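You operate a simulated robot arm through the tools that you are given. There is no shell and no other tool. Be economical: measure what you need, move in short steps, check, and stop when the job is done.

The job below is to be done with a simulated two-armed robot. You get a single attempt, and the scene is never put back.

Task
Pick up the yellow box file with one hand, pass it to the other hand and put it on the top of the side table.

It is judged by the outcome, as a careful person would: the job done as asked, and still so three seconds after it is handed in. It fails if anything else is knocked over, pushed out of place, dropped, spilled or broken.

Robot
Two 7-joint arms with two-finger parallel grippers on one trunk, on a base that drives. Base frame: it is fixed to the floor where the robot stands at the start and does not move with it; the origin is under the middle of the robot, x ahead of it, y to its left, z up; the surface under the hand at the start is at about z = 0.9. Lengths are in m, angles in degrees, forces in N, time in s.
The left shoulder is at the start at [0.124, 0.171, 1.162], the right one opposite. With the tool pointing down near the work surface each hand reaches from about 0.44 to 0.92 m from the robot's upright axis, wherever it stands, measured 20 degrees to its own side. Places, roughly: top of the side table [-2.6, -2.3, 0.8]. Payload 4.4 kg a hand.
The tool frame of a hand sits at the grasp point between the pads (the TCP): z along the fingers, y along the line on which they close. The tips reach 0.023 m beyond it. The gripper opens to 0.094 m. The fingers are 0.038 m wide and 0.01 m thick; the gripper's body (0.054 by 0.096 m) begins 0.039 m behind the TCP.
Orientation is told as [roll, pitch, yaw] about the base's x, y, z axes, in that order, counted from this pose: with the fingers straight down and closing along the base's y, the tool's x points along the base's -x, its y along +y and its z along -z.

Tools
- The arms move only by the tool servo_tool. It takes "left_series", "right_series" or both (then of equal length, played together; a hand with none holds still); each is a list of rows, each a list of 3 entries, a list of its own where there are three numbers: the gripper command, from -1 (shut) to 1 (fully open), values between in proportion, then the shift along the tool's x, y, z in units of 40 mm (1.0 is 40 mm), then the turn, a rotation vector about the tool's x, y, z in units of 5 degrees (1.0 is 5 degrees). In form: [[fingers, [tx, ty, tz], [rx, ry, rz]], ...]. A call has 1 to 20 rows; each row shifts and turns the commanded pose from where the row before left it, along the tool's axes as they then stand. A call with a number of a shift or a turn outside -1 to 1 is refused whole. A row lasts 0.2 s, in which the tool goes at most 0.05 m and 8.6 degrees; a call with a longer step from one row to the next is refused whole, and so is a gripper value outside its range. A pose out of reach is approached as far as the arm can. The call stops where the force on the tool passes 40 N (or 10 N more than at its start, if that is more) or the arm is blocked; 0.2 s more then pass. The fingers move at their own pace (about 0.072 m/s each) and stop on an object; they squeeze with about 22 N. The grip force told is the motor's: it shows also when the fingers shut on nothing. Time passes only in rows, and 0.2 s behind the last, so rows that do not move let the fingers close. It gives the time, the measured TCP pose, the force on the tool (base axes), the opening and the grip force at its end, in the units of the frame above (readings bear some noise), with the torque about the TCP (base axes, N m) and any sound that the robot's microphone picked up, and new pictures: "pictures" is both (left out), scene, wrist or none (wrist: the cameras of the hands that moved).
- Cameras (640 x 400 px; columns grow to the right, rows downward): "scene" is now at [0.2551, -0.0048, 1.3315]; the picture's right is [-0.17, -0.99, 0.00], its down [-0.38, 0.06, -0.92] and it looks along [0.91, -0.15, -0.39] (base axes); focal length 262 px, centre (320, 200). "left" rides on the left gripper at [0.086, -0.016, -0.075] in its tool frame; the picture's right is [0.18, 0.98, 0.00], its down [-0.58, 0.11, -0.81] and it looks along [-0.79, 0.15, 0.59] (tool axes); focal length 243 px, centre (320, 200). "right" rides on the right gripper at [0.086, 0.016, -0.075] in its tool frame; the picture's right is [-0.18, 0.98, 0.00], its down [-0.58, -0.11, -0.81] and it looks along [-0.79, -0.15, 0.59] (tool axes); focal length 243 px, centre (320, 200). There is no depth. A picture from a camera that has moved, and an enlarged one, comes with that camera's place and axes in the base frame and with its lens. The place of the scene camera against the robot may be out by one fixed shift of up to 0.025 m in any direction.
- slide_trunk(by): slides the trunk up (or, below 0, down) by that many m; the arms and the scene camera ride with it, the base frame stays. It gives what a move gives, with no picture.
- drive_base(legs): drives the robot by 1 to 6 legs, each [ahead, left, turn to the left] in m, m and degrees, along the robot's own axes; the way and the turn of a leg run together, so that a leg with both is an arc; at most 1.5 m and 180 degrees a leg. The arms and the cameras ride along, it lands a little off, and it stops where it bumps. It gives what a move gives, and a new picture of the scene camera.
- pan_tilt(pan, tilt): turns the head with the scene camera to pan (to the left, within 80 degrees either way) and tilt (down, from -29 to 69), counted from straight ahead of the robot. It gives what a move gives, and a new picture of the scene camera.
- close_up(camera, box): a new picture of the part [left, top, right, bottom] of that camera's present view, enlarged. No time passes.
- sign_off(): hands the job in; it is judged then, once.

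Go step by step. Nothing tells you exact positions but the pictures and the camera data: compare them with the known pose of the tool, close in by small moves and look again before you grip or let go. The budget is 120 turns and 260 pictures, counting those below and the enlarged ones. Unless the task says otherwise, let go and move clear before handing in, and close with one line.

The tools are called after "Request:" as name(argument=value, ...) on one line, values as JSON. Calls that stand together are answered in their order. servo_tool: Moves the arms, as the interface text tells. Its arguments: {"type":"object","properties":{"left_series":{"type":"array","items":{"type":"array"}},"right_series":{"type":"array","items":{"type":"array"}},"pictures":{"type":"string","enum":["both","scene","wrist","none"]}},"required":[]} The other tools are called the same way: slide_trunk (by) slides the trunk up or down; drive_base (legs) drives the base; pan_tilt (pan, tilt) turns the head that bears the scene camera; close_up (camera, box) takes an enlarged picture of a part of a camera's view; sign_off () hands the job in.

At the start:

```text
time: 0.0
left_eef_pos: [0.45, 0.0965, 1.168]
left_orientation: [0.1, -0.1, 0.0]
left_wrist_force: [0.3, -0.1, 0.0]
left_torque: [-0.01, 0.04, -0.04]
left_width: 0.094
left_gripper_force: 0.0
right_eef_pos: [0.4725, -0.2476, 1.2403]
right_orientation: [-0.1, 0.0, -0.1]
right_wrist_force: [0.6, -0.1, -0.4]
right_torque: [-0.01, 0.0, 0.0]
right_width: 0.094
right_gripper_force: 0.0
trunk travel left (down, up): [-0.175, 0.213]
robot x, y, heading: [-0.0018, 0.0009, -0.3]
head pan, tilt: [-9.5, 22.7]
```

scene: 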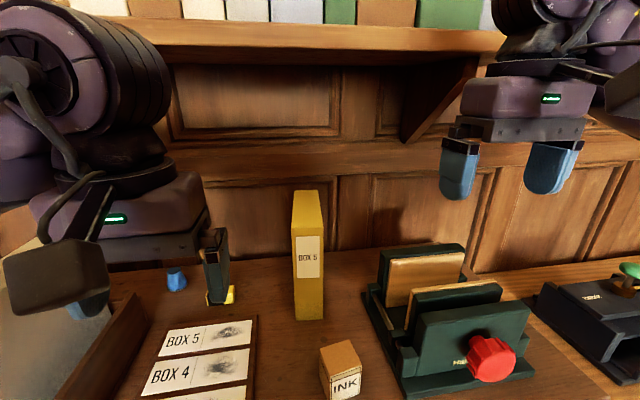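
right: 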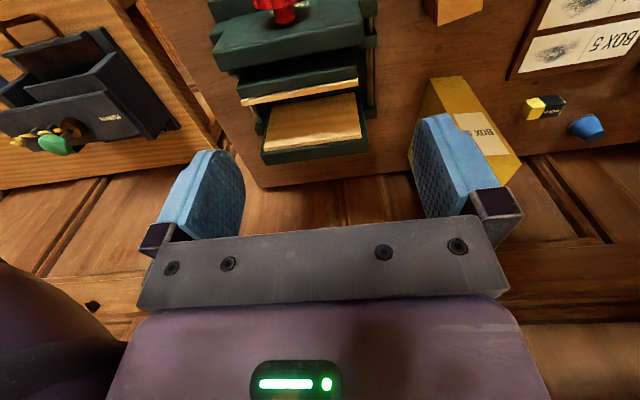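
left: 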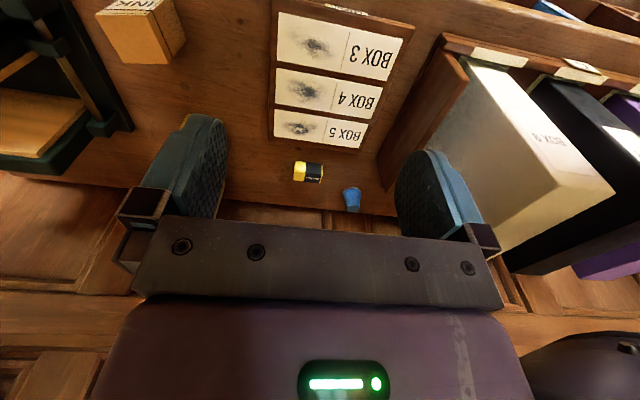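

I see the yellow box file standing at about x 0.65, y -0.05 on the table, between the ledger and the tray. I enlarge the views to measure it.

Request:
close_up(camera="scene", box=[240, 160, 400, 340])

Request:
close_up(camera="right", box=[400, 40, 560, 220])

```text
2.22 times, centred on (320, 250) of scene
camera zoom: at [0.2551, -0.0048, 1.3315], right [-0.17, -0.99, 0.0], down [-0.38, 0.06, -0.92], along [0.91, -0.15, -0.39], focal length 582 px, centre (320, 89)
```

zoom: 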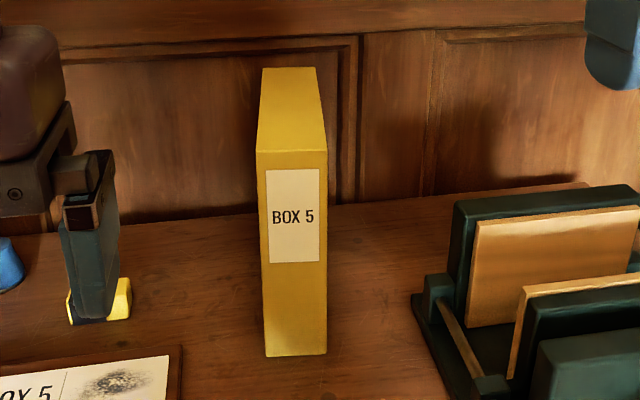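

```text
2.22 times, centred on (480, 130) of right
camera zoom: at [0.3858, -0.2308, 1.3146], right [0.18, 0.98, 0.0], down [0.58, -0.11, 0.81], along [0.79, -0.15, -0.59], focal length 539 px, centre (-36, 356)
```

zoom: 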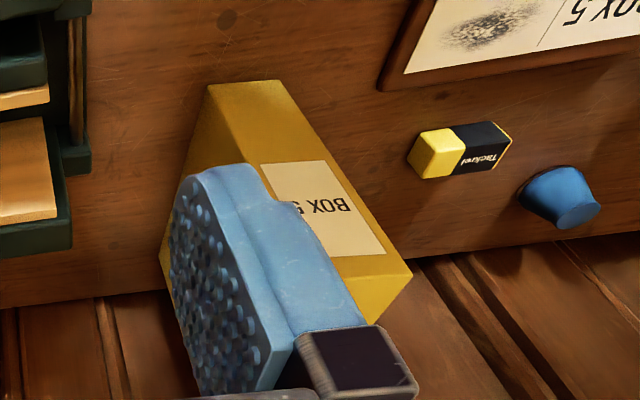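

The box is about 0.057 wide, 0.185 deep and 0.21 tall. It is centred near (0.74, -0.055), turned about -6° and close to the wall. There is a shelf above it, so I look up to gauge the shelf's overhang.

Request:
pan_tilt(pan=-10, tilt=-5)

```text
time: 0.9
left_eef_pos: [0.4493, 0.0963, 1.1667]
left_orientation: [0.0, 0.0, 0.0]
left_wrist_force: [0.2, 0.0, -0.7]
left_torque: [-0.02, -0.01, 0.02]
left_width: 0.0937
left_gripper_force: 0.0
right_eef_pos: [0.4729, -0.2457, 1.2414]
right_orientation: [0.0, 0.1, 0.0]
right_wrist_force: [0.6, 1.0, 0.1]
right_torque: [-0.02, -0.02, 0.01]
right_width: 0.0941
right_gripper_force: 0.0
trunk travel left (down, up): [-0.175, 0.213]
robot x, y, heading: [-0.0033, 0.0005, -0.3]
head pan, tilt: [-10.0, -5.0]
camera scene: at [0.2498, -0.0047, 1.3758], right [-0.17, -0.98, 0.0], down [0.09, -0.01, -1.0], along [0.98, -0.17, 0.09], focal length 262 px, centre (320, 200)
```

scene: 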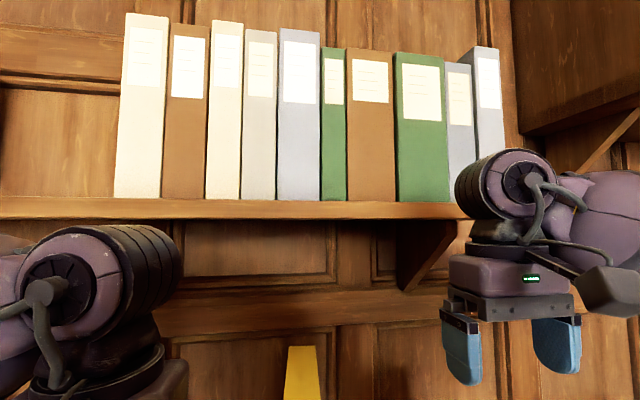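

The shelf's front edge is at about x 0.64 and z 1.38, so the right hand will come in tilted 30° from the front. The wrist camera puts the box's front face at x≈0.631, y≈-0.058. I turn the right hand and move the left out of the way.

Request:
servo_tool(right_series=[[1, [0, 0, 0], [0, 0, 0.6]], [1, [0, 0, 0], [0, 0, 0.6]], [1, [0, 0, 0], [0, -1, 0]], [1, [0, 0, 0], [0, -1, 0]], [1, [0, 0, 0], [0, -1, 0]], [1, [0, 0, 0], [0, -1, 0]], [1, [0, 0, 0], [0, -1, 0]], [1, [0, 0, 0], [0, -1, 0]]], left_series=[[1, [0.2, 0.3, -0.3], [0, 0, 0]], [1, [0.2, 0.3, -0.3], [0, 0, 0]], [1, [0.2, 0.3, -0.3], [0, 0, 0]], [1, [0.2, 0.3, -0.3], [0, 0, 0]], [1, [0.2, 0.3, -0.3], [0, 0, 0]], [1, [0.2, 0.3, -0.3], [0, 0, 0]], [1, [0, 0.3, -0.3], [0, 0, 0]], [1, [0, 0, 0], [0, 0, 0]]], pictures="wrist")

Request:
pan_tilt(pan=-10, tilt=15)

```text
time: 2.7
left_eef_pos: [0.4015, 0.1797, 1.2521]
left_orientation: [0.1, -0.2, 0.0]
left_wrist_force: [-0.3, -0.6, -0.1]
left_torque: [0.02, 0.0, -0.04]
left_width: 0.0942
left_gripper_force: 0.0
right_eef_pos: [0.4717, -0.2464, 1.2395]
right_orientation: [0.1, -30.1, -6.0]
right_wrist_force: [0.3, 0.4, -0.6]
right_torque: [0.01, -0.05, 0.0]
right_width: 0.0942
right_gripper_force: 0.0
trunk travel left (down, up): [-0.175, 0.213]
robot x, y, heading: [-0.0035, 0.0014, -0.3]
head pan, tilt: [-10.0, -5.0]
camera right: at [0.3625, -0.2192, 1.261], right [0.26, 0.96, 0.09], down [0.09, -0.12, 0.99], along [0.96, -0.25, -0.12], focal length 243 px, centre (320, 200)
camera left: at [0.3147, 0.1648, 1.3262], right [-0.18, 0.98, 0.0], down [0.58, 0.11, 0.81], along [0.79, 0.15, -0.59], focal length 243 px, centre (320, 200)
```

right: 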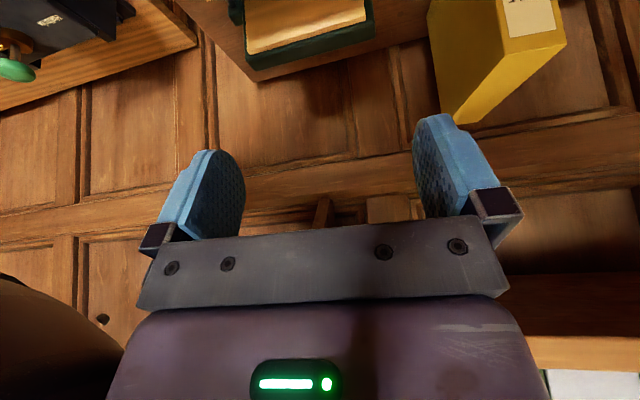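
left: 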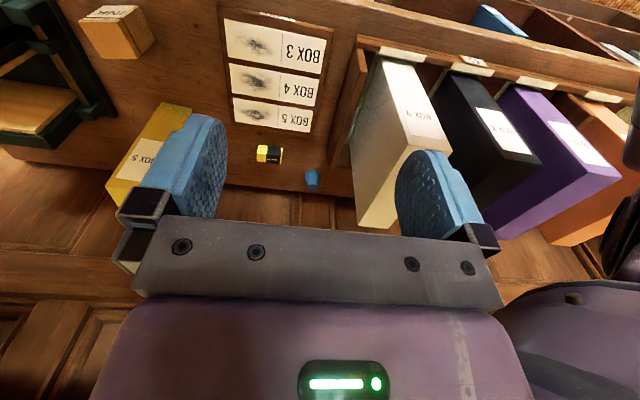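

```text
time: 3.5
left_eef_pos: [0.4005, 0.1801, 1.2523]
left_orientation: [0.0, -0.2, 0.0]
left_wrist_force: [0.1, -0.1, 0.9]
left_torque: [0.01, 0.0, -0.02]
left_width: 0.0939
left_gripper_force: 0.0
right_eef_pos: [0.4721, -0.2467, 1.2391]
right_orientation: [0.0, -29.8, -6.0]
right_wrist_force: [-0.3, 0.6, -0.2]
right_torque: [0.02, 0.02, -0.03]
right_width: 0.0939
right_gripper_force: 0.0
trunk travel left (down, up): [-0.175, 0.213]
robot x, y, heading: [0.0007, -0.0011, 0.0]
head pan, tilt: [-10.0, 15.0]
camera scene: at [0.2556, -0.0057, 1.3441], right [-0.17, -0.98, 0.0], down [-0.25, 0.04, -0.97], along [0.95, -0.17, -0.26], focal length 262 px, centre (320, 200)
```

scene: 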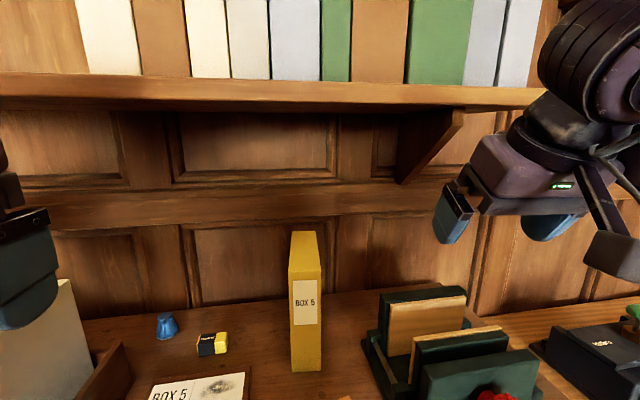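

The right hand is tilted and the left is clear. Next I bring the right hand to a point in front of and above the box, in line with it.

Request:
servo_tool(right_series=[[1, [-0.388, 0.852, 0.397], [0, 0, 0]], [1, [-0.388, 0.852, 0.397], [0, 0, 0]], [1, [-0.388, 0.852, 0.397], [0, 0, 0]], [1, [-0.388, 0.852, 0.397], [0, 0, 0]], [1, [-0.388, 0.852, 0.397], [0, 0, 0]], [1, [-0.388, 0.852, 0.397], [0, 0, 0]]])

```text
time: 5.0
left_eef_pos: [0.4012, 0.1808, 1.2515]
left_orientation: [-0.1, 0.0, 0.0]
left_wrist_force: [-0.2, -0.2, 0.0]
left_torque: [0.0, 0.02, 0.0]
left_width: 0.0941
left_gripper_force: 0.0
right_eef_pos: [0.6231, -0.0548, 1.2045]
right_orientation: [-0.1, -30.0, -5.9]
right_wrist_force: [-0.4, -0.8, 0.6]
right_torque: [-0.03, 0.05, -0.03]
right_width: 0.094
right_gripper_force: 0.0
trunk travel left (down, up): [-0.175, 0.213]
robot x, y, heading: [0.0028, 0.0021, -0.2]
head pan, tilt: [-10.0, 15.0]
camera scene: at [0.2562, -0.0047, 1.3439], right [-0.17, -0.98, 0.0], down [-0.26, 0.04, -0.97], along [0.95, -0.17, -0.26], focal length 262 px, centre (320, 200)
camera right: at [0.5122, -0.0271, 1.2252], right [0.26, 0.96, 0.09], down [0.09, -0.12, 0.99], along [0.96, -0.25, -0.12], focal length 243 px, centre (320, 200)
```

scene: 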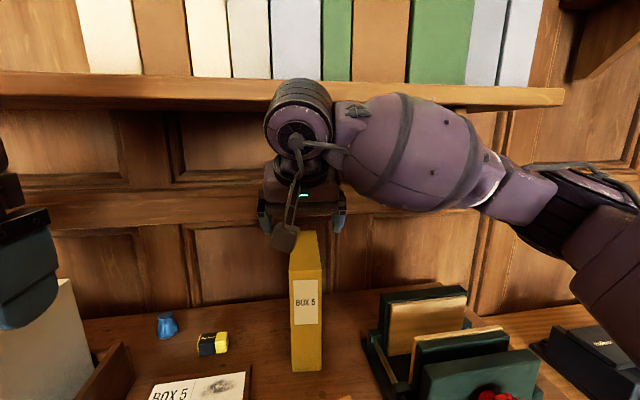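
right: 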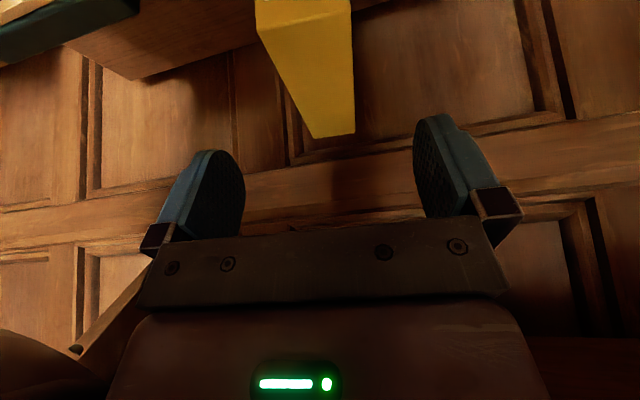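

The hand is above and in front of the box. I enlarge the view to check the alignment.

Request:
close_up(camera="right", box=[150, 0, 470, 200])

Request:
close_up(camera="scene", box=[220, 60, 400, 260])

```text
2.00 times, centred on (310, 100) of right
camera zoom: at [0.5122, -0.0271, 1.2252], right [0.26, 0.96, 0.09], down [0.09, -0.12, 0.99], along [0.96, -0.25, -0.12], focal length 485 px, centre (340, 400)
```

zoom: 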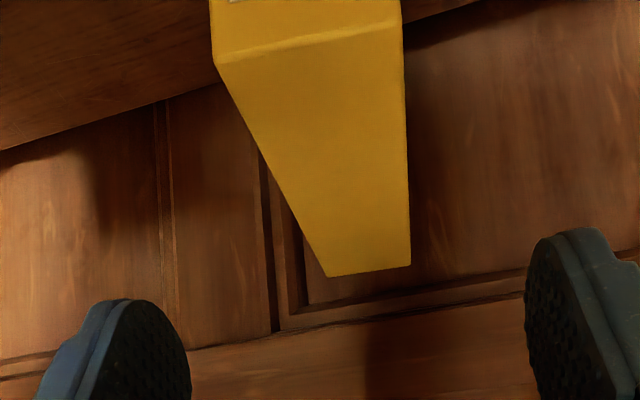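

```text
2.00 times, centred on (310, 160) of scene
camera zoom: at [0.2562, -0.0047, 1.3439], right [-0.17, -0.98, 0.0], down [-0.26, 0.04, -0.97], along [0.95, -0.17, -0.26], focal length 524 px, centre (340, 280)
```

zoom: 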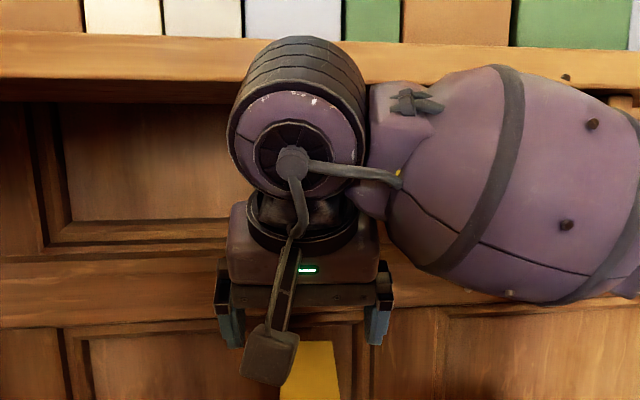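

The box measures front centre (0.631, -0.058), rear centre (0.802, -0.077) and yaw -6°, so the hand is well lined up. I go down onto it, easing the tilt to 20°.

Request:
servo_tool(right_series=[[1, [0, 0, 0.875], [0, 0, 0]], [1, [0, 0, 0.875], [0, 0, 0]], [1, [0, 0, 0], [0, 1, 0]], [1, [0, 0, 0], [0, 1, 0]], [1, [-0.14, -0.035, 0.8], [0, 0, 0]], [1, [-0.14, -0.035, 0.7], [0, 0, 0]]])

```text
time: 6.3
left_eef_pos: [0.4014, 0.1803, 1.25]
left_orientation: [0.0, 0.0, 0.0]
left_wrist_force: [0.2, -0.3, 0.9]
left_torque: [-0.02, 0.01, 0.0]
left_width: 0.0941
left_gripper_force: 0.0
right_eef_pos: [0.6877, -0.0667, 1.0902]
right_orientation: [-0.1, -19.9, -6.0]
right_wrist_force: [0.5, -0.5, 0.7]
right_torque: [-0.04, -0.01, 0.0]
right_width: 0.094
right_gripper_force: 0.1
trunk travel left (down, up): [-0.175, 0.213]
robot x, y, heading: [0.0025, 0.0, -0.1]
head pan, tilt: [-10.0, 15.0]
camera scene: at [0.2561, -0.0058, 1.3439], right [-0.17, -0.98, 0.0], down [-0.26, 0.04, -0.97], along [0.95, -0.17, -0.26], focal length 262 px, centre (320, 200)
camera right: at [0.5832, -0.0398, 1.13], right [0.27, 0.96, 0.06], down [0.26, -0.14, 0.96], along [0.93, -0.25, -0.29], focal length 243 px, centre (320, 200)
```

scene: 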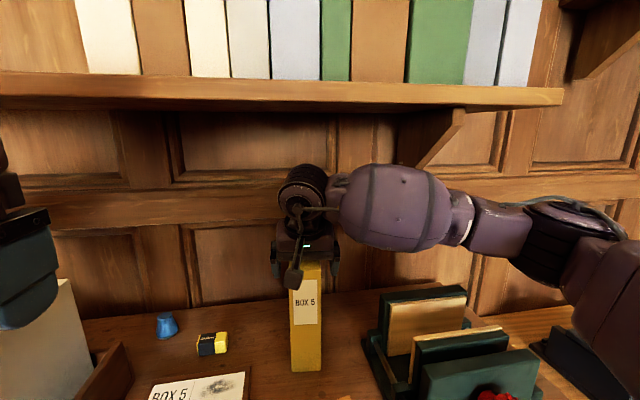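
right: 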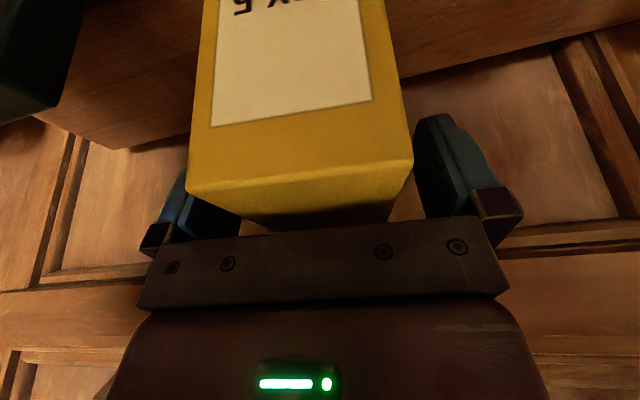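

The fingers straddle the top of the box, roughly centred. I close the right gripper.

Request:
servo_tool(right_series=[[-1, [0, 0.04, 0], [0, 0, 0]], [-1, [0, 0, 0], [0, 0, 0]], [-1, [0, 0, 0], [0, 0, 0]], [-1, [0, 0, 0], [0, 0, 0]], [-1, [0, 0, 0], [0, 0, 0]]], pictures="wrist")

```text
time: 7.5
left_eef_pos: [0.4006, 0.1806, 1.2526]
left_orientation: [0.0, -0.2, 0.0]
left_wrist_force: [0.2, -0.2, 0.5]
left_torque: [0.01, 0.0, 0.03]
left_width: 0.094
left_gripper_force: 0.0
right_eef_pos: [0.6881, -0.0649, 1.0914]
right_orientation: [0.0, -20.0, -6.0]
right_wrist_force: [0.6, 0.0, 1.0]
right_torque: [0.1, 0.05, -0.31]
right_width: 0.0545
right_gripper_force: 22.1
trunk travel left (down, up): [-0.175, 0.213]
robot x, y, heading: [0.0027, -0.001, 0.1]
head pan, tilt: [-10.0, 15.0]
camera right: at [0.5828, -0.0377, 1.131], right [0.28, 0.96, 0.06], down [0.26, -0.14, 0.96], along [0.93, -0.25, -0.29], focal length 243 px, centre (320, 200)
```

right: 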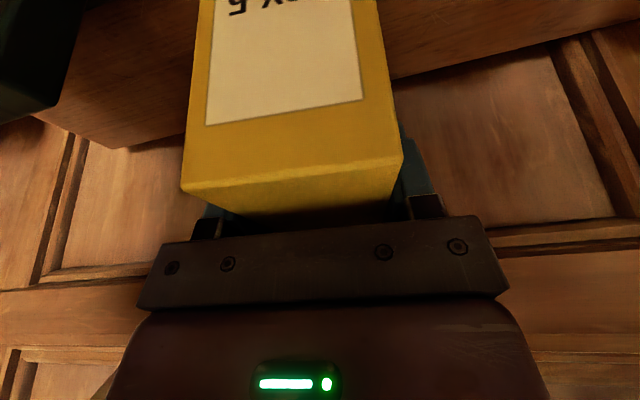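

It is gripped at 0.0545 wide. I lift it a little and weigh it.

Request:
servo_tool(right_series=[[-1, [-0.17, 0, -0.47], [0, 0, 0]], [-1, [-0.17, 0, -0.47], [0, 0, 0]], [-1, [0, 0, 0], [0, 0, 0]]])

```text
time: 8.3
left_eef_pos: [0.4028, 0.1808, 1.2516]
left_orientation: [0.0, 0.0, -0.1]
left_wrist_force: [-0.6, 0.7, 0.4]
left_torque: [-0.01, -0.01, 0.01]
left_width: 0.0939
left_gripper_force: 0.0
right_eef_pos: [0.6878, -0.0652, 1.1284]
right_orientation: [0.0, -19.9, -6.0]
right_wrist_force: [0.4, 0.5, -7.6]
right_torque: [0.02, 0.23, -0.01]
right_width: 0.0547
right_gripper_force: 22.2
trunk travel left (down, up): [-0.175, 0.213]
robot x, y, heading: [0.0, -0.0022, -0.0]
head pan, tilt: [-10.0, 15.0]
camera scene: at [0.2569, -0.0058, 1.3436], right [-0.17, -0.98, 0.0], down [-0.26, 0.04, -0.97], along [0.95, -0.17, -0.26], focal length 262 px, centre (320, 200)
camera right: at [0.5834, -0.0379, 1.1696], right [0.28, 0.96, 0.06], down [0.26, -0.14, 0.96], along [0.93, -0.25, -0.29], focal length 243 px, centre (320, 200)
```

scene: 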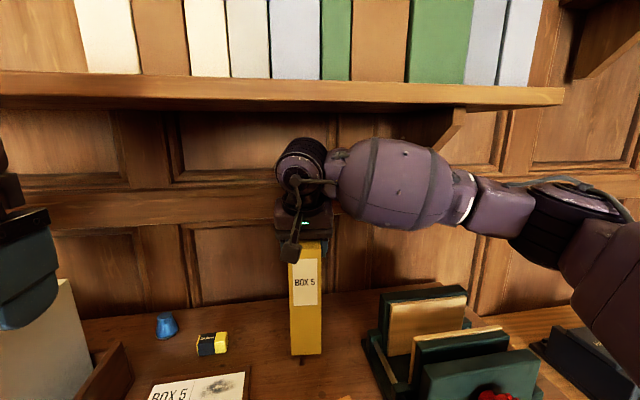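
right: 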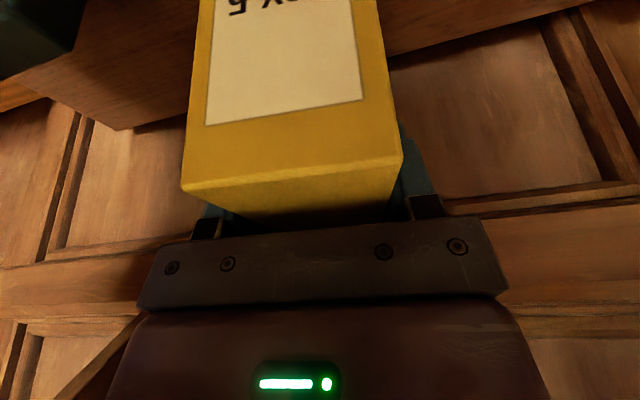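

The box weighs about 0.77 kg and hangs steadily. I ease it out from under the shelf, up and back.

Request:
servo_tool(right_series=[[-1, [-0.17, 0, -0.47], [0, 0, 0]], [-1, [0.5875, 0, -0.214], [0, 0, 0]], [-1, [0.5875, 0, -0.214], [0, 0, 0]], [-1, [-0.02, 0, -0.79], [0, 0, 0]], [-1, [-0.02, 0, -0.79], [0, 0, 0]], [-1, [-0.02, 0, -0.79], [0, 0, 0]], [-1, [0, 0, 0], [0, 0, 0]]])

```text
time: 9.9
left_eef_pos: [0.4017, 0.179, 1.2511]
left_orientation: [0.0, -0.1, 0.0]
left_wrist_force: [-0.3, 0.8, -0.3]
left_torque: [0.0, -0.03, 0.0]
left_width: 0.0941
left_gripper_force: 0.1
right_eef_pos: [0.6084, -0.0575, 1.2398]
right_orientation: [0.0, -19.9, -6.0]
right_wrist_force: [0.1, 0.4, -7.4]
right_torque: [0.01, 0.24, 0.03]
right_width: 0.0548
right_gripper_force: 21.8
trunk travel left (down, up): [-0.175, 0.213]
robot x, y, heading: [0.004, 0.003, -0.2]
head pan, tilt: [-10.0, 15.0]
camera scene: at [0.257, -0.0059, 1.3436], right [-0.17, -0.98, 0.0], down [-0.26, 0.05, -0.97], along [0.95, -0.17, -0.26], focal length 262 px, centre (320, 200)
camera right: at [0.5031, -0.0294, 1.2796], right [0.28, 0.96, 0.06], down [0.26, -0.14, 0.96], along [0.93, -0.25, -0.29], focal length 243 px, centre (320, 200)
```

scene: 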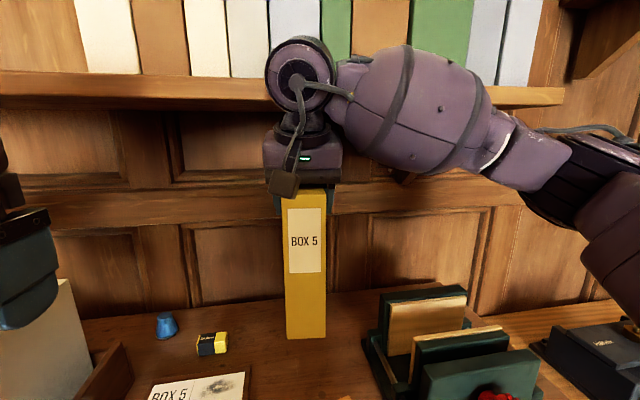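
right: 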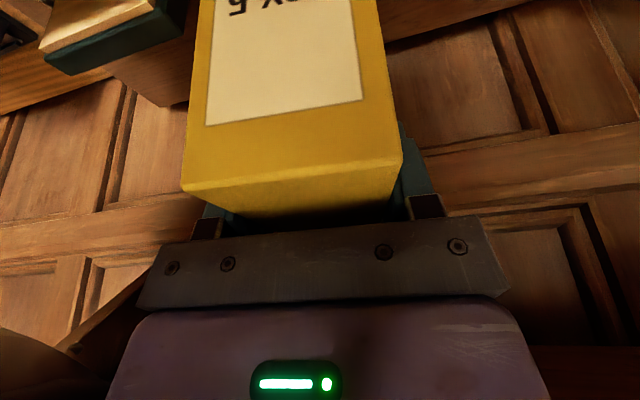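

The box is clear of the shelf and the ink. I drive back from the desk so there is room for the handover.

Request:
drive_base(legs=[[-0.45, 0, 0]])

Request:
pan_tilt(pan=-80, tilt=20)

Request:
pan_tilt(pan=0, tilt=20)

```text
time: 12.7
left_eef_pos: [-0.051, 0.1792, 1.2518]
left_orientation: [0.0, 0.0, -0.2]
left_wrist_force: [0.0, -0.9, 0.2]
left_torque: [-0.01, 0.0, -0.03]
left_width: 0.0941
left_gripper_force: 0.1
right_eef_pos: [0.1547, -0.0585, 1.239]
right_orientation: [0.0, -19.9, -6.4]
right_wrist_force: [-0.2, 0.2, -6.7]
right_torque: [-0.01, 0.26, 0.0]
right_width: 0.0549
right_gripper_force: 22.2
trunk travel left (down, up): [-0.175, 0.213]
robot x, y, heading: [-0.449, 0.0022, -0.0]
head pan, tilt: [-10.0, 15.0]
camera scene: at [-0.1962, -0.0059, 1.3438], right [-0.18, -0.98, 0.0], down [-0.26, 0.05, -0.97], along [0.95, -0.17, -0.26], focal length 262 px, centre (320, 200)
```

scene: 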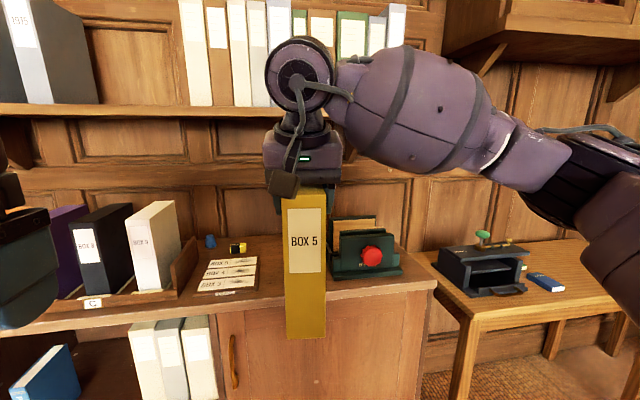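

```text
time: 14.1
left_eef_pos: [-0.0489, 0.179, 1.2515]
left_orientation: [0.0, -0.1, -0.3]
left_wrist_force: [0.2, -0.3, 0.7]
left_torque: [0.0, -0.01, -0.01]
left_width: 0.0943
left_gripper_force: 0.1
right_eef_pos: [0.1554, -0.0585, 1.2399]
right_orientation: [0.1, -19.8, -6.2]
right_wrist_force: [-0.8, 0.3, -7.4]
right_torque: [0.05, 0.22, 0.01]
right_width: 0.0549
right_gripper_force: 22.6
trunk travel left (down, up): [-0.175, 0.213]
robot x, y, heading: [-0.4556, 0.0011, -0.3]
head pan, tilt: [-80.0, 20.0]
camera scene: at [-0.2721, -0.081, 1.3358], right [-0.99, -0.17, 0.0], down [-0.06, 0.34, -0.94], along [0.16, -0.93, -0.34], focal length 262 px, centre (320, 200)
```

scene: 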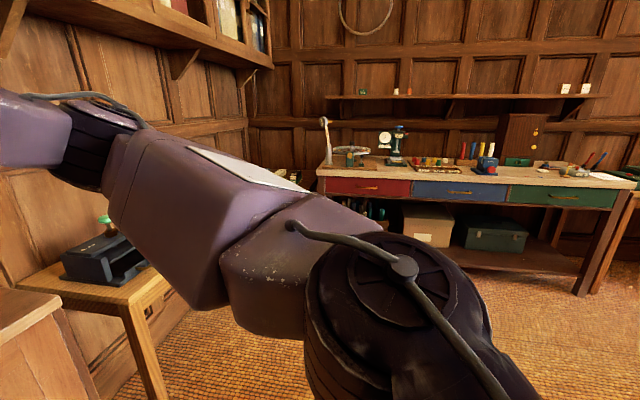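

```text
time: 15.6
left_eef_pos: [-0.0497, 0.1795, 1.2509]
left_orientation: [0.1, 0.0, -0.2]
left_wrist_force: [-0.8, -0.2, -0.3]
left_torque: [0.01, -0.01, 0.0]
left_width: 0.0941
left_gripper_force: 0.0
right_eef_pos: [0.1552, -0.0585, 1.2399]
right_orientation: [0.1, -20.0, -6.3]
right_wrist_force: [0.1, -0.2, -7.3]
right_torque: [0.05, 0.23, 0.0]
right_width: 0.0547
right_gripper_force: 21.4
trunk travel left (down, up): [-0.175, 0.213]
robot x, y, heading: [-0.455, -0.0006, -0.3]
head pan, tilt: [0.0, 20.0]
camera scene: at [-0.1949, 0.0103, 1.3357], right [0.0, -1.0, 0.0], down [-0.34, 0.0, -0.94], along [0.94, 0.0, -0.34], focal length 262 px, centre (320, 200)
```

scene: 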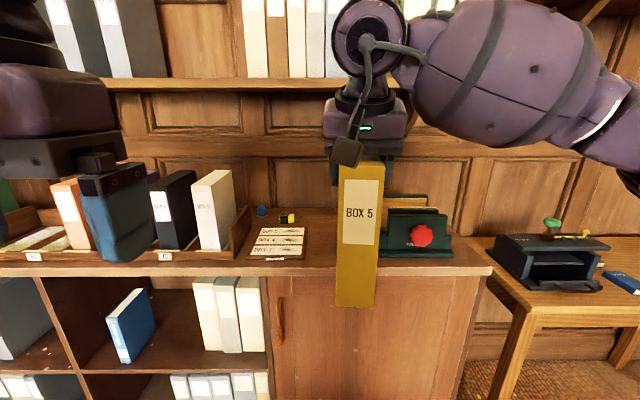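

The box now hangs in free space. I move it a little further forward with the right hand and turn the left hand to point forward, off to the left side.

Request:
servo_tool(right_series=[[-1, [-0.627, 0, 0.228], [0, 0, 0]], [-1, [-0.627, 0, 0.228], [0, 0, 0]], [-1, [-0.627, 0, 0.228], [0, 0, 0]], [-1, [0, 0, 0], [0, 0, 0]], [-1, [0, 0, 0], [0, 0, 0]], [-1, [0, 0, 0], [0, 0, 0]], [-1, [0, 0, 0], [0, 0, 0]], [-1, [0, 0, 0], [0, 0, 0]], [-1, [0, 0, 0], [0, 0, 0]], [-1, [0, 0, 0], [0, 0, 0]], [-1, [0, 0, 0], [0, 0, 0]], [-1, [0, 0, 0], [0, 0, 0]], [-1, [0, 0, 0], [0, 0, 0]], [-1, [0, 0, 0], [0, 0, 0]], [-1, [0, 0, 0], [0, 0, 0]], [-1, [0, 0, 0], [0, 0, 0]], [-1, [0, 0, 0], [0, 0, 0]], [-1, [0, 0, 0], [0, 0, 0]], [-1, [0, 0, 0], [0, 0, 0]]], left_series=[[1, [-0.83, -0.25, 0.52], [0, 0, 0]], [1, [-0.83, -0.25, 0.52], [0, 0, 0]], [1, [-0.83, -0.25, 0.52], [0, 0, 0]], [1, [-0.83, -0.25, 0.52], [0, 0, 0]], [1, [0, 0, 0], [0, 0, 0.6]], [1, [0, 0, 0], [0, 0, 0.6]], [1, [0, 0, 0], [0, -1, 0]], [1, [0, 0, 0], [0, -1, 0]], [1, [0, 0, 0], [0, -1, 0]], [1, [0, 0, 0], [0, -1, 0]], [1, [0, 0, 0], [0, -1, 0]], [1, [0, 0, 0], [0, -1, 0]], [1, [0, 0, 0], [0, -1, 0]], [1, [0, 0, 0], [0, -1, 0]], [1, [0, 0, 0], [0, -1, 0]], [1, [0, 0, 0], [0, -1, 0]], [1, [0, 0, 0], [0, -1, 0]], [1, [0, 0, 0], [0, -1, 0]], [1, [0, 0, 0], [0, 0, 0]]])

```text
time: 19.6
left_eef_pos: [0.0943, 0.1398, 1.1729]
left_orientation: [-0.2, -60.3, -6.0]
left_wrist_force: [-0.3, -1.4, 0.7]
left_torque: [0.03, -0.01, 0.03]
left_width: 0.0938
left_gripper_force: 0.1
left hand out of reach, approached as far as the arm can: row 17, 18
right_eef_pos: [0.2334, -0.0661, 1.2415]
right_orientation: [0.0, -20.2, -6.3]
right_wrist_force: [0.2, -0.3, -6.8]
right_torque: [0.01, 0.23, 0.0]
right_width: 0.0552
right_gripper_force: 21.7
trunk travel left (down, up): [-0.175, 0.213]
robot x, y, heading: [-0.4555, 0.0046, 0.0]
head pan, tilt: [0.0, 20.0]
camera scene: at [-0.1966, 0.01, 1.3364], right [0.0, -1.0, 0.0], down [-0.34, 0.0, -0.94], along [0.94, 0.0, -0.34], focal length 262 px, centre (320, 200)
camera right: at [0.1281, -0.0389, 1.2817], right [0.28, 0.96, 0.06], down [0.26, -0.14, 0.96], along [0.93, -0.25, -0.28], focal length 243 px, centre (320, 200)
camera left: at [-0.0148, 0.136, 1.1345], right [0.01, 0.99, -0.16], down [-0.4, 0.15, 0.9], along [0.92, 0.05, 0.39], focal length 243 px, centre (320, 200)
```

scene: 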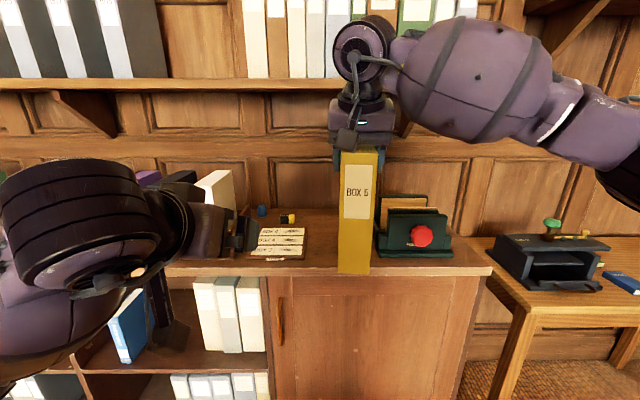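
right: 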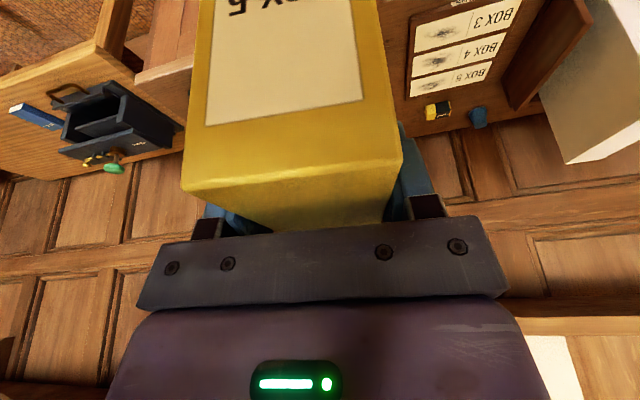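
left: 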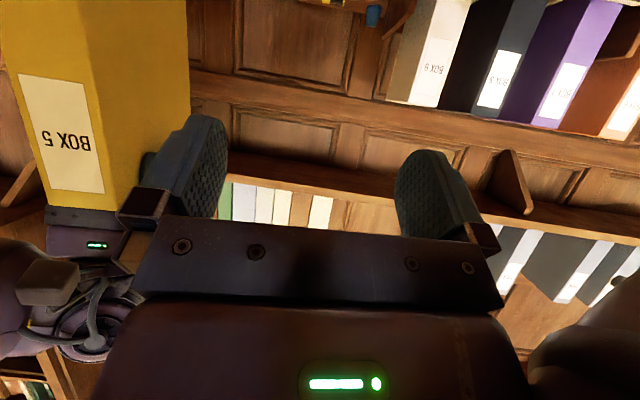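

The left hand points forward and down at 60° without trouble. I slide it sideways so it sits in front of the box's front face.

Request:
servo_tool(left_series=[[1, [0.03, -0.943, 0.15], [0, 0, 0]], [1, [0.03, -0.943, 0.15], [0, 0, 0]], [1, [0.03, -0.943, 0.15], [0, 0, 0]], [1, [0.03, -0.943, 0.15], [0, 0, 0]], [1, [0.03, -0.943, 0.15], [0, 0, 0]], [1, [0, 0, 0], [0, 0, 0]]])

```text
time: 21.0
left_eef_pos: [0.0972, -0.05, 1.1502]
left_orientation: [-0.2, -60.0, -6.1]
left_wrist_force: [-0.7, 0.1, 0.7]
left_torque: [0.01, 0.02, -0.04]
left_width: 0.0941
left_gripper_force: 0.1
right_eef_pos: [0.2348, -0.0651, 1.239]
right_orientation: [0.0, -19.9, -6.2]
right_wrist_force: [-0.1, -0.2, -7.1]
right_torque: [0.02, 0.23, 0.03]
right_width: 0.0547
right_gripper_force: 22.2
trunk travel left (down, up): [-0.175, 0.213]
robot x, y, heading: [-0.4547, -0.0015, -0.2]
head pan, tilt: [0.0, 20.0]
camera scene: at [-0.1947, 0.0111, 1.3357], right [0.0, -1.0, 0.0], down [-0.34, 0.0, -0.94], along [0.94, 0.0, -0.34], focal length 262 px, centre (320, 200)
camera left: at [-0.0115, -0.0531, 1.1128], right [0.01, 0.99, -0.16], down [-0.39, 0.15, 0.91], along [0.92, 0.05, 0.39], focal length 243 px, centre (320, 200)
```

scene: 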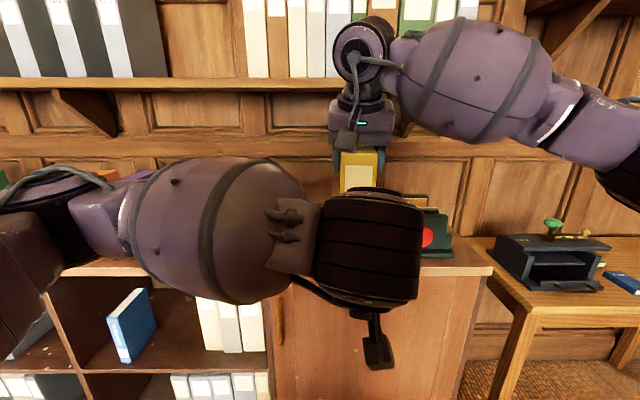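
left: 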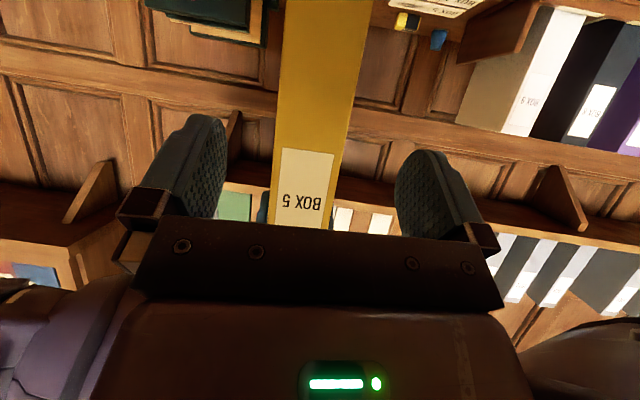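

The left hand is lined up with the box in y. I try tilting it closer to horizontal.

Request:
servo_tool(left_series=[[1, [0, 0, 0], [0, -0.8, 0]], [1, [0, 0, 0], [0, -0.8, 0]], [1, [0, 0, 0], [0, -0.8, 0]], [1, [0, 0, 0], [0, 0, 0]]], pictures="wrist")

```text
time: 22.0
left_eef_pos: [0.0974, -0.0506, 1.1507]
left_orientation: [-0.1, -72.1, -6.2]
left_wrist_force: [0.2, -0.4, 0.9]
left_torque: [-0.02, -0.01, 0.0]
left_width: 0.0939
left_gripper_force: 0.0
right_eef_pos: [0.2349, -0.0665, 1.239]
right_orientation: [0.0, -19.9, -6.2]
right_wrist_force: [-1.0, -0.2, -7.1]
right_torque: [0.02, 0.23, 0.03]
right_width: 0.0549
right_gripper_force: 21.9
trunk travel left (down, up): [-0.175, 0.213]
robot x, y, heading: [-0.453, 0.0022, -0.4]
head pan, tilt: [0.0, 20.0]
camera left: at [-0.001, -0.0548, 1.0913], right [0.05, 0.98, -0.18], down [-0.57, 0.17, 0.8], along [0.82, 0.06, 0.57], focal length 243 px, centre (320, 200)
```

left: 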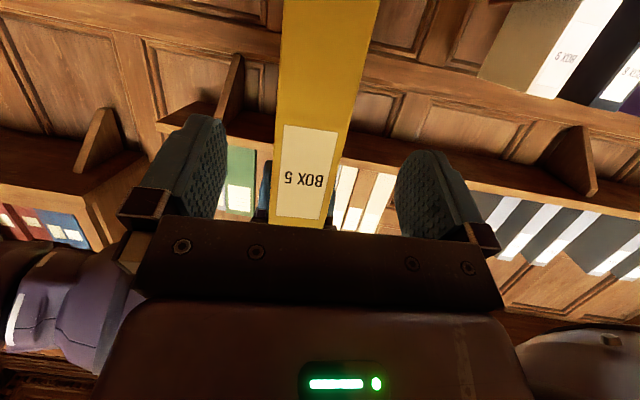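

It holds 72° well. I move it forward around the box's front.

Request:
servo_tool(left_series=[[1, [-0.195, 0, 0.9], [0, 0, 0]], [1, [-0.195, 0, 0.9], [0, 0, 0]], [1, [0, 0, 0], [0, 0, 0]]])

```text
time: 22.8
left_eef_pos: [0.17, -0.0583, 1.1431]
left_orientation: [0.0, -72.2, -6.1]
left_wrist_force: [-0.5, 0.2, 0.9]
left_torque: [0.01, -0.02, 0.01]
left_width: 0.0941
left_gripper_force: 0.1
right_eef_pos: [0.2343, -0.065, 1.2392]
right_orientation: [-0.1, -19.9, -6.3]
right_wrist_force: [-0.3, -0.1, -7.3]
right_torque: [0.05, 0.25, -0.05]
right_width: 0.0548
right_gripper_force: 22.0
trunk travel left (down, up): [-0.175, 0.213]
robot x, y, heading: [-0.4516, -0.0035, -0.2]
head pan, tilt: [0.0, 20.0]
camera scene: at [-0.1952, 0.0104, 1.3359], right [0.0, -1.0, 0.0], down [-0.34, 0.0, -0.94], along [0.94, 0.0, -0.34], focal length 262 px, centre (320, 200)
camera left: at [0.072, -0.0621, 1.0837], right [0.05, 0.98, -0.18], down [-0.57, 0.17, 0.8], along [0.82, 0.06, 0.57], focal length 243 px, centre (320, 200)
```

scene: 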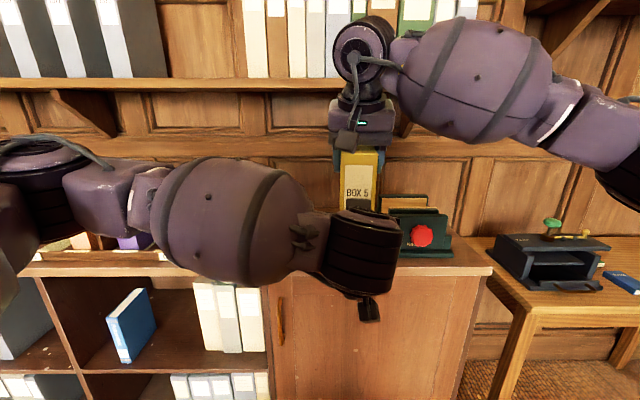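
left: 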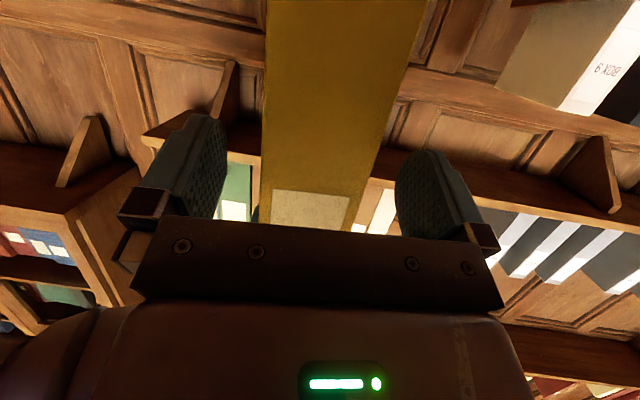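

Aligned. I go the last 3 cm and close the left gripper while the right keeps its hold.

Request:
servo_tool(left_series=[[1, [-0.1, 0, 0.8], [0, 0, 0]], [1, [0, 0, 0], [0, 0, 0]], [-1, [0, 0, 0], [0, 0, 0]], [-1, [0, 0, 0], [0, 0, 0]], [-1, [0, 0, 0], [0, 0, 0]], [-1, [0, 0, 0], [0, 0, 0]], [-1, [0, 0, 0], [0, 0, 0]]])

```text
time: 24.4
left_eef_pos: [0.2012, -0.0613, 1.136]
left_orientation: [-0.1, -72.0, -6.4]
left_wrist_force: [4.1, -13.6, 0.3]
left_torque: [0.86, 0.29, 0.36]
left_width: 0.0549
left_gripper_force: 21.2
right_eef_pos: [0.234, -0.0649, 1.2396]
right_orientation: [0.0, -19.9, -6.2]
right_wrist_force: [-3.1, 13.1, -7.1]
right_torque: [0.53, 0.42, -0.83]
right_width: 0.055
right_gripper_force: 22.0
trunk travel left (down, up): [-0.175, 0.213]
robot x, y, heading: [-0.453, 0.0015, -0.2]
head pan, tilt: [0.0, 20.0]
camera scene: at [-0.1948, 0.0104, 1.3357], right [0.0, -1.0, 0.0], down [-0.34, 0.0, -0.94], along [0.94, 0.0, -0.34], focal length 262 px, centre (320, 200)
camera left: at [0.1025, -0.0659, 1.0768], right [0.05, 0.98, -0.18], down [-0.57, 0.17, 0.8], along [0.82, 0.06, 0.57], focal length 243 px, centre (320, 200)
```

scene: 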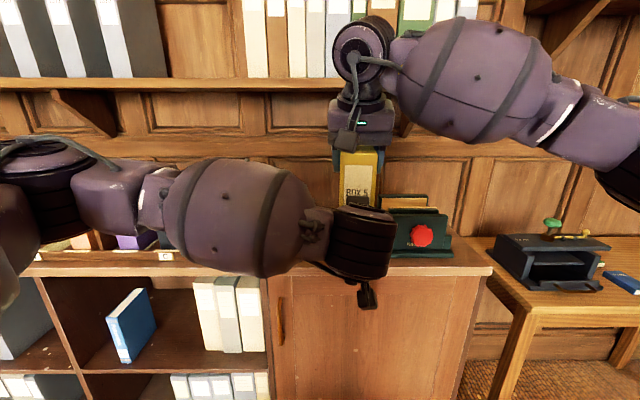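
left: 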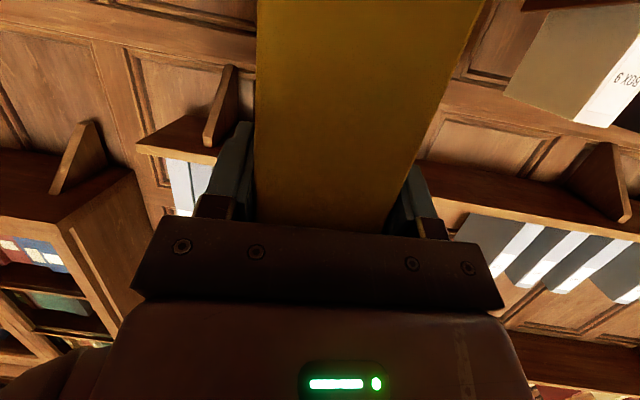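

Both hands hold the box, with a sideways strain of about 13 N between them. I ease the left hand over by 2 mm to relieve it.

Request:
servo_tool(left_series=[[-1, [0, -0.05, 0], [0, 0, 0]], [-1, [0, 0, 0], [0, 0, 0]]], pictures="none")

```text
time: 25.0
left_eef_pos: [0.2013, -0.0618, 1.1359]
left_orientation: [-0.1, -71.9, -6.1]
left_wrist_force: [2.7, -1.4, 0.6]
left_torque: [-0.18, 0.21, -0.94]
left_width: 0.0548
left_gripper_force: 21.6
right_eef_pos: [0.2344, -0.0665, 1.2404]
right_orientation: [-0.1, -19.9, -6.1]
right_wrist_force: [-2.2, 0.3, -4.2]
right_torque: [0.28, 0.43, 0.98]
right_width: 0.0549
right_gripper_force: 21.8
trunk travel left (down, up): [-0.175, 0.213]
robot x, y, heading: [-0.4538, 0.0003, -0.1]
head pan, tilt: [0.0, 20.0]
```

The strain is relieved, so I open the right hand.

Request:
servo_tool(right_series=[[-0.5, [0, 0, 0], [0, 0, 0]], [0.3, [0, 0, 0], [0, 0, 0]], [1, [0, 0, 0], [0, 0, 0]], [1, [0, 0, 0], [0, 0, 0]], [1, [0, 0, 0], [0, 0, 0]]], left_series=[[-1, [0, 0, 0], [0, 0, 0]], [-1, [0, 0, 0], [0, 0, 0]], [-1, [0, 0, 0], [0, 0, 0]], [-1, [0, 0, 0], [0, 0, 0]], [-1, [0, 0, 0], [0, 0, 0]]])

```text
time: 26.2
left_eef_pos: [0.2008, -0.0634, 1.1365]
left_orientation: [0.0, -71.9, -6.1]
left_wrist_force: [-0.3, -0.2, -0.3]
left_torque: [0.06, 0.52, 0.0]
left_width: 0.0549
left_gripper_force: 21.9
right_eef_pos: [0.234, -0.0659, 1.2394]
right_orientation: [0.0, -19.9, -6.3]
right_wrist_force: [-0.2, -0.7, -0.6]
right_torque: [-0.01, 0.03, 0.01]
right_width: 0.0939
right_gripper_force: 0.1
trunk travel left (down, up): [-0.175, 0.213]
robot x, y, heading: [-0.4531, 0.0015, -0.2]
head pan, tilt: [0.0, 20.0]
camera scene: at [-0.1948, 0.0104, 1.3357], right [0.0, -1.0, 0.0], down [-0.34, 0.0, -0.94], along [0.94, 0.0, -0.34], focal length 262 px, centre (320, 200)
camera right: at [0.1299, -0.0386, 1.28], right [0.28, 0.96, 0.06], down [0.26, -0.14, 0.96], along [0.92, -0.25, -0.29], focal length 243 px, centre (320, 200)
camera left: at [0.1025, -0.0679, 1.077], right [0.05, 0.98, -0.18], down [-0.57, 0.17, 0.8], along [0.82, 0.06, 0.57], focal length 243 px, centre (320, 200)
```

scene: 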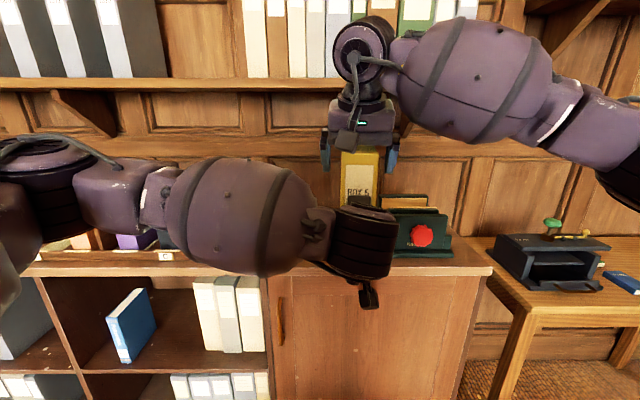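
right: 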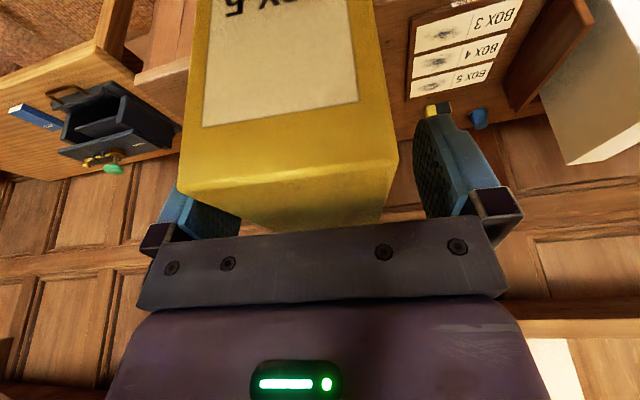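
left: 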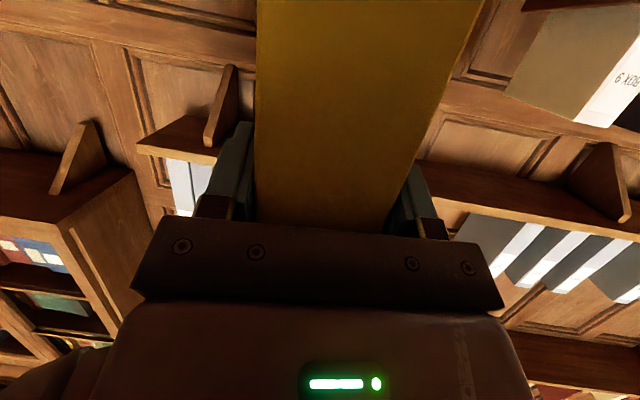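

The left hand now carries the box alone and steadily. I take the right hand up and off to the right.

Request:
servo_tool(right_series=[[1, [0, 0, -0.9], [0, 0, 0]], [1, [0, 0, -0.9], [0, 0, 0]], [1, [0, 0, -0.9], [0, 0, 0]], [1, [0, 0, -0.9], [0, 0, 0]], [1, [0.2, -0.9, 0], [0, 0, 0]], [1, [0.2, -0.9, 0], [0, 0, 0]], [1, [0.2, -0.9, 0], [0, 0, 0]], [1, [0.2, -0.9, 0], [0, 0, 0]], [1, [0.2, -0.9, 0], [0, 0, 0]], [1, [0.2, -0.9, 0], [0, 0, 0]], [1, [0, 0, 0], [0, 0, 0]]], pictures="scene")

Request:
pan_tilt(pan=80, tilt=20)

Request:
pan_tilt(pan=-80, tilt=20)

```text
time: 28.6
left_eef_pos: [0.2015, -0.0623, 1.1354]
left_orientation: [-0.1, -72.0, -6.1]
left_wrist_force: [-0.1, 0.4, -0.5]
left_torque: [0.02, 0.49, 0.05]
left_width: 0.0549
left_gripper_force: 21.8
right_eef_pos: [0.118, -0.2705, 1.3572]
right_orientation: [0.0, -19.9, -6.1]
right_wrist_force: [-0.8, 0.4, 0.0]
right_torque: [0.03, 0.02, -0.01]
right_width: 0.0943
right_gripper_force: 0.0
trunk travel left (down, up): [-0.175, 0.213]
robot x, y, heading: [-0.4477, 0.0015, -0.1]
head pan, tilt: [0.0, 20.0]
camera scene: at [-0.1944, 0.0112, 1.3356], right [0.0, -1.0, 0.0], down [-0.34, 0.0, -0.94], along [0.94, 0.0, -0.34], focal length 262 px, centre (320, 200)
```

scene: 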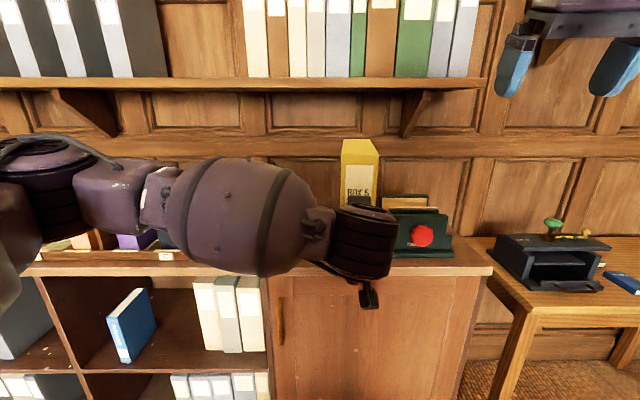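

```text
time: 30.1
left_eef_pos: [0.1997, -0.0632, 1.1355]
left_orientation: [-0.1, -72.0, -6.2]
left_wrist_force: [-0.5, 0.4, 0.3]
left_torque: [0.02, 0.47, -0.01]
left_width: 0.0546
left_gripper_force: 21.9
right_eef_pos: [0.1168, -0.2697, 1.3578]
right_orientation: [0.0, -19.9, -6.3]
right_wrist_force: [0.2, 0.5, -0.7]
right_torque: [0.01, 0.0, 0.03]
right_width: 0.0939
right_gripper_force: 0.1
trunk travel left (down, up): [-0.175, 0.213]
robot x, y, heading: [-0.4564, 0.0, -0.0]
head pan, tilt: [80.0, 20.0]
camera scene: at [-0.2713, 0.1024, 1.3358], right [0.98, -0.18, 0.0], down [-0.06, -0.34, -0.94], along [0.17, 0.92, -0.34], focal length 262 px, centre (320, 200)
```

scene: 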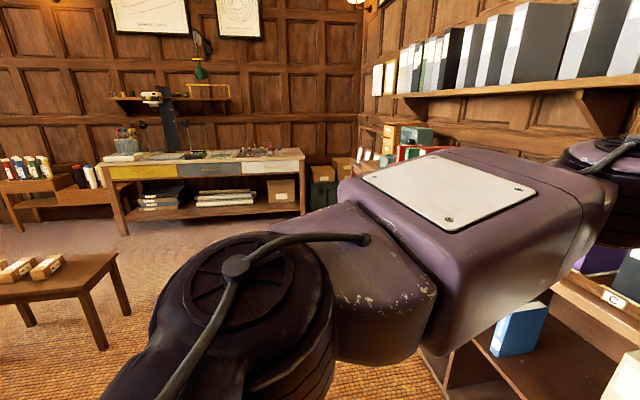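

```text
time: 32.6
left_eef_pos: [0.2008, -0.0637, 1.1377]
left_orientation: [-0.1, -72.0, -6.2]
left_wrist_force: [-0.5, -0.4, -0.5]
left_torque: [0.07, 0.47, 0.03]
left_width: 0.0547
left_gripper_force: 21.8
right_eef_pos: [0.1174, -0.2704, 1.3582]
right_orientation: [0.0, -19.9, -6.3]
right_wrist_force: [0.2, 1.0, 0.2]
right_torque: [0.01, -0.03, 0.0]
right_width: 0.0942
right_gripper_force: 0.0
trunk travel left (down, up): [-0.175, 0.213]
robot x, y, heading: [-0.4488, 0.0015, -0.3]
head pan, tilt: [-80.0, 20.0]
camera scene: at [-0.2721, -0.081, 1.3358], right [-0.99, -0.17, 0.0], down [-0.06, 0.34, -0.94], along [0.16, -0.93, -0.34], focal length 262 px, centre (320, 200)
```

scene: 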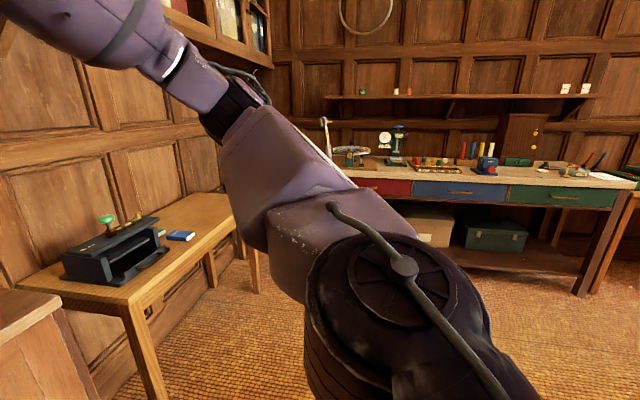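

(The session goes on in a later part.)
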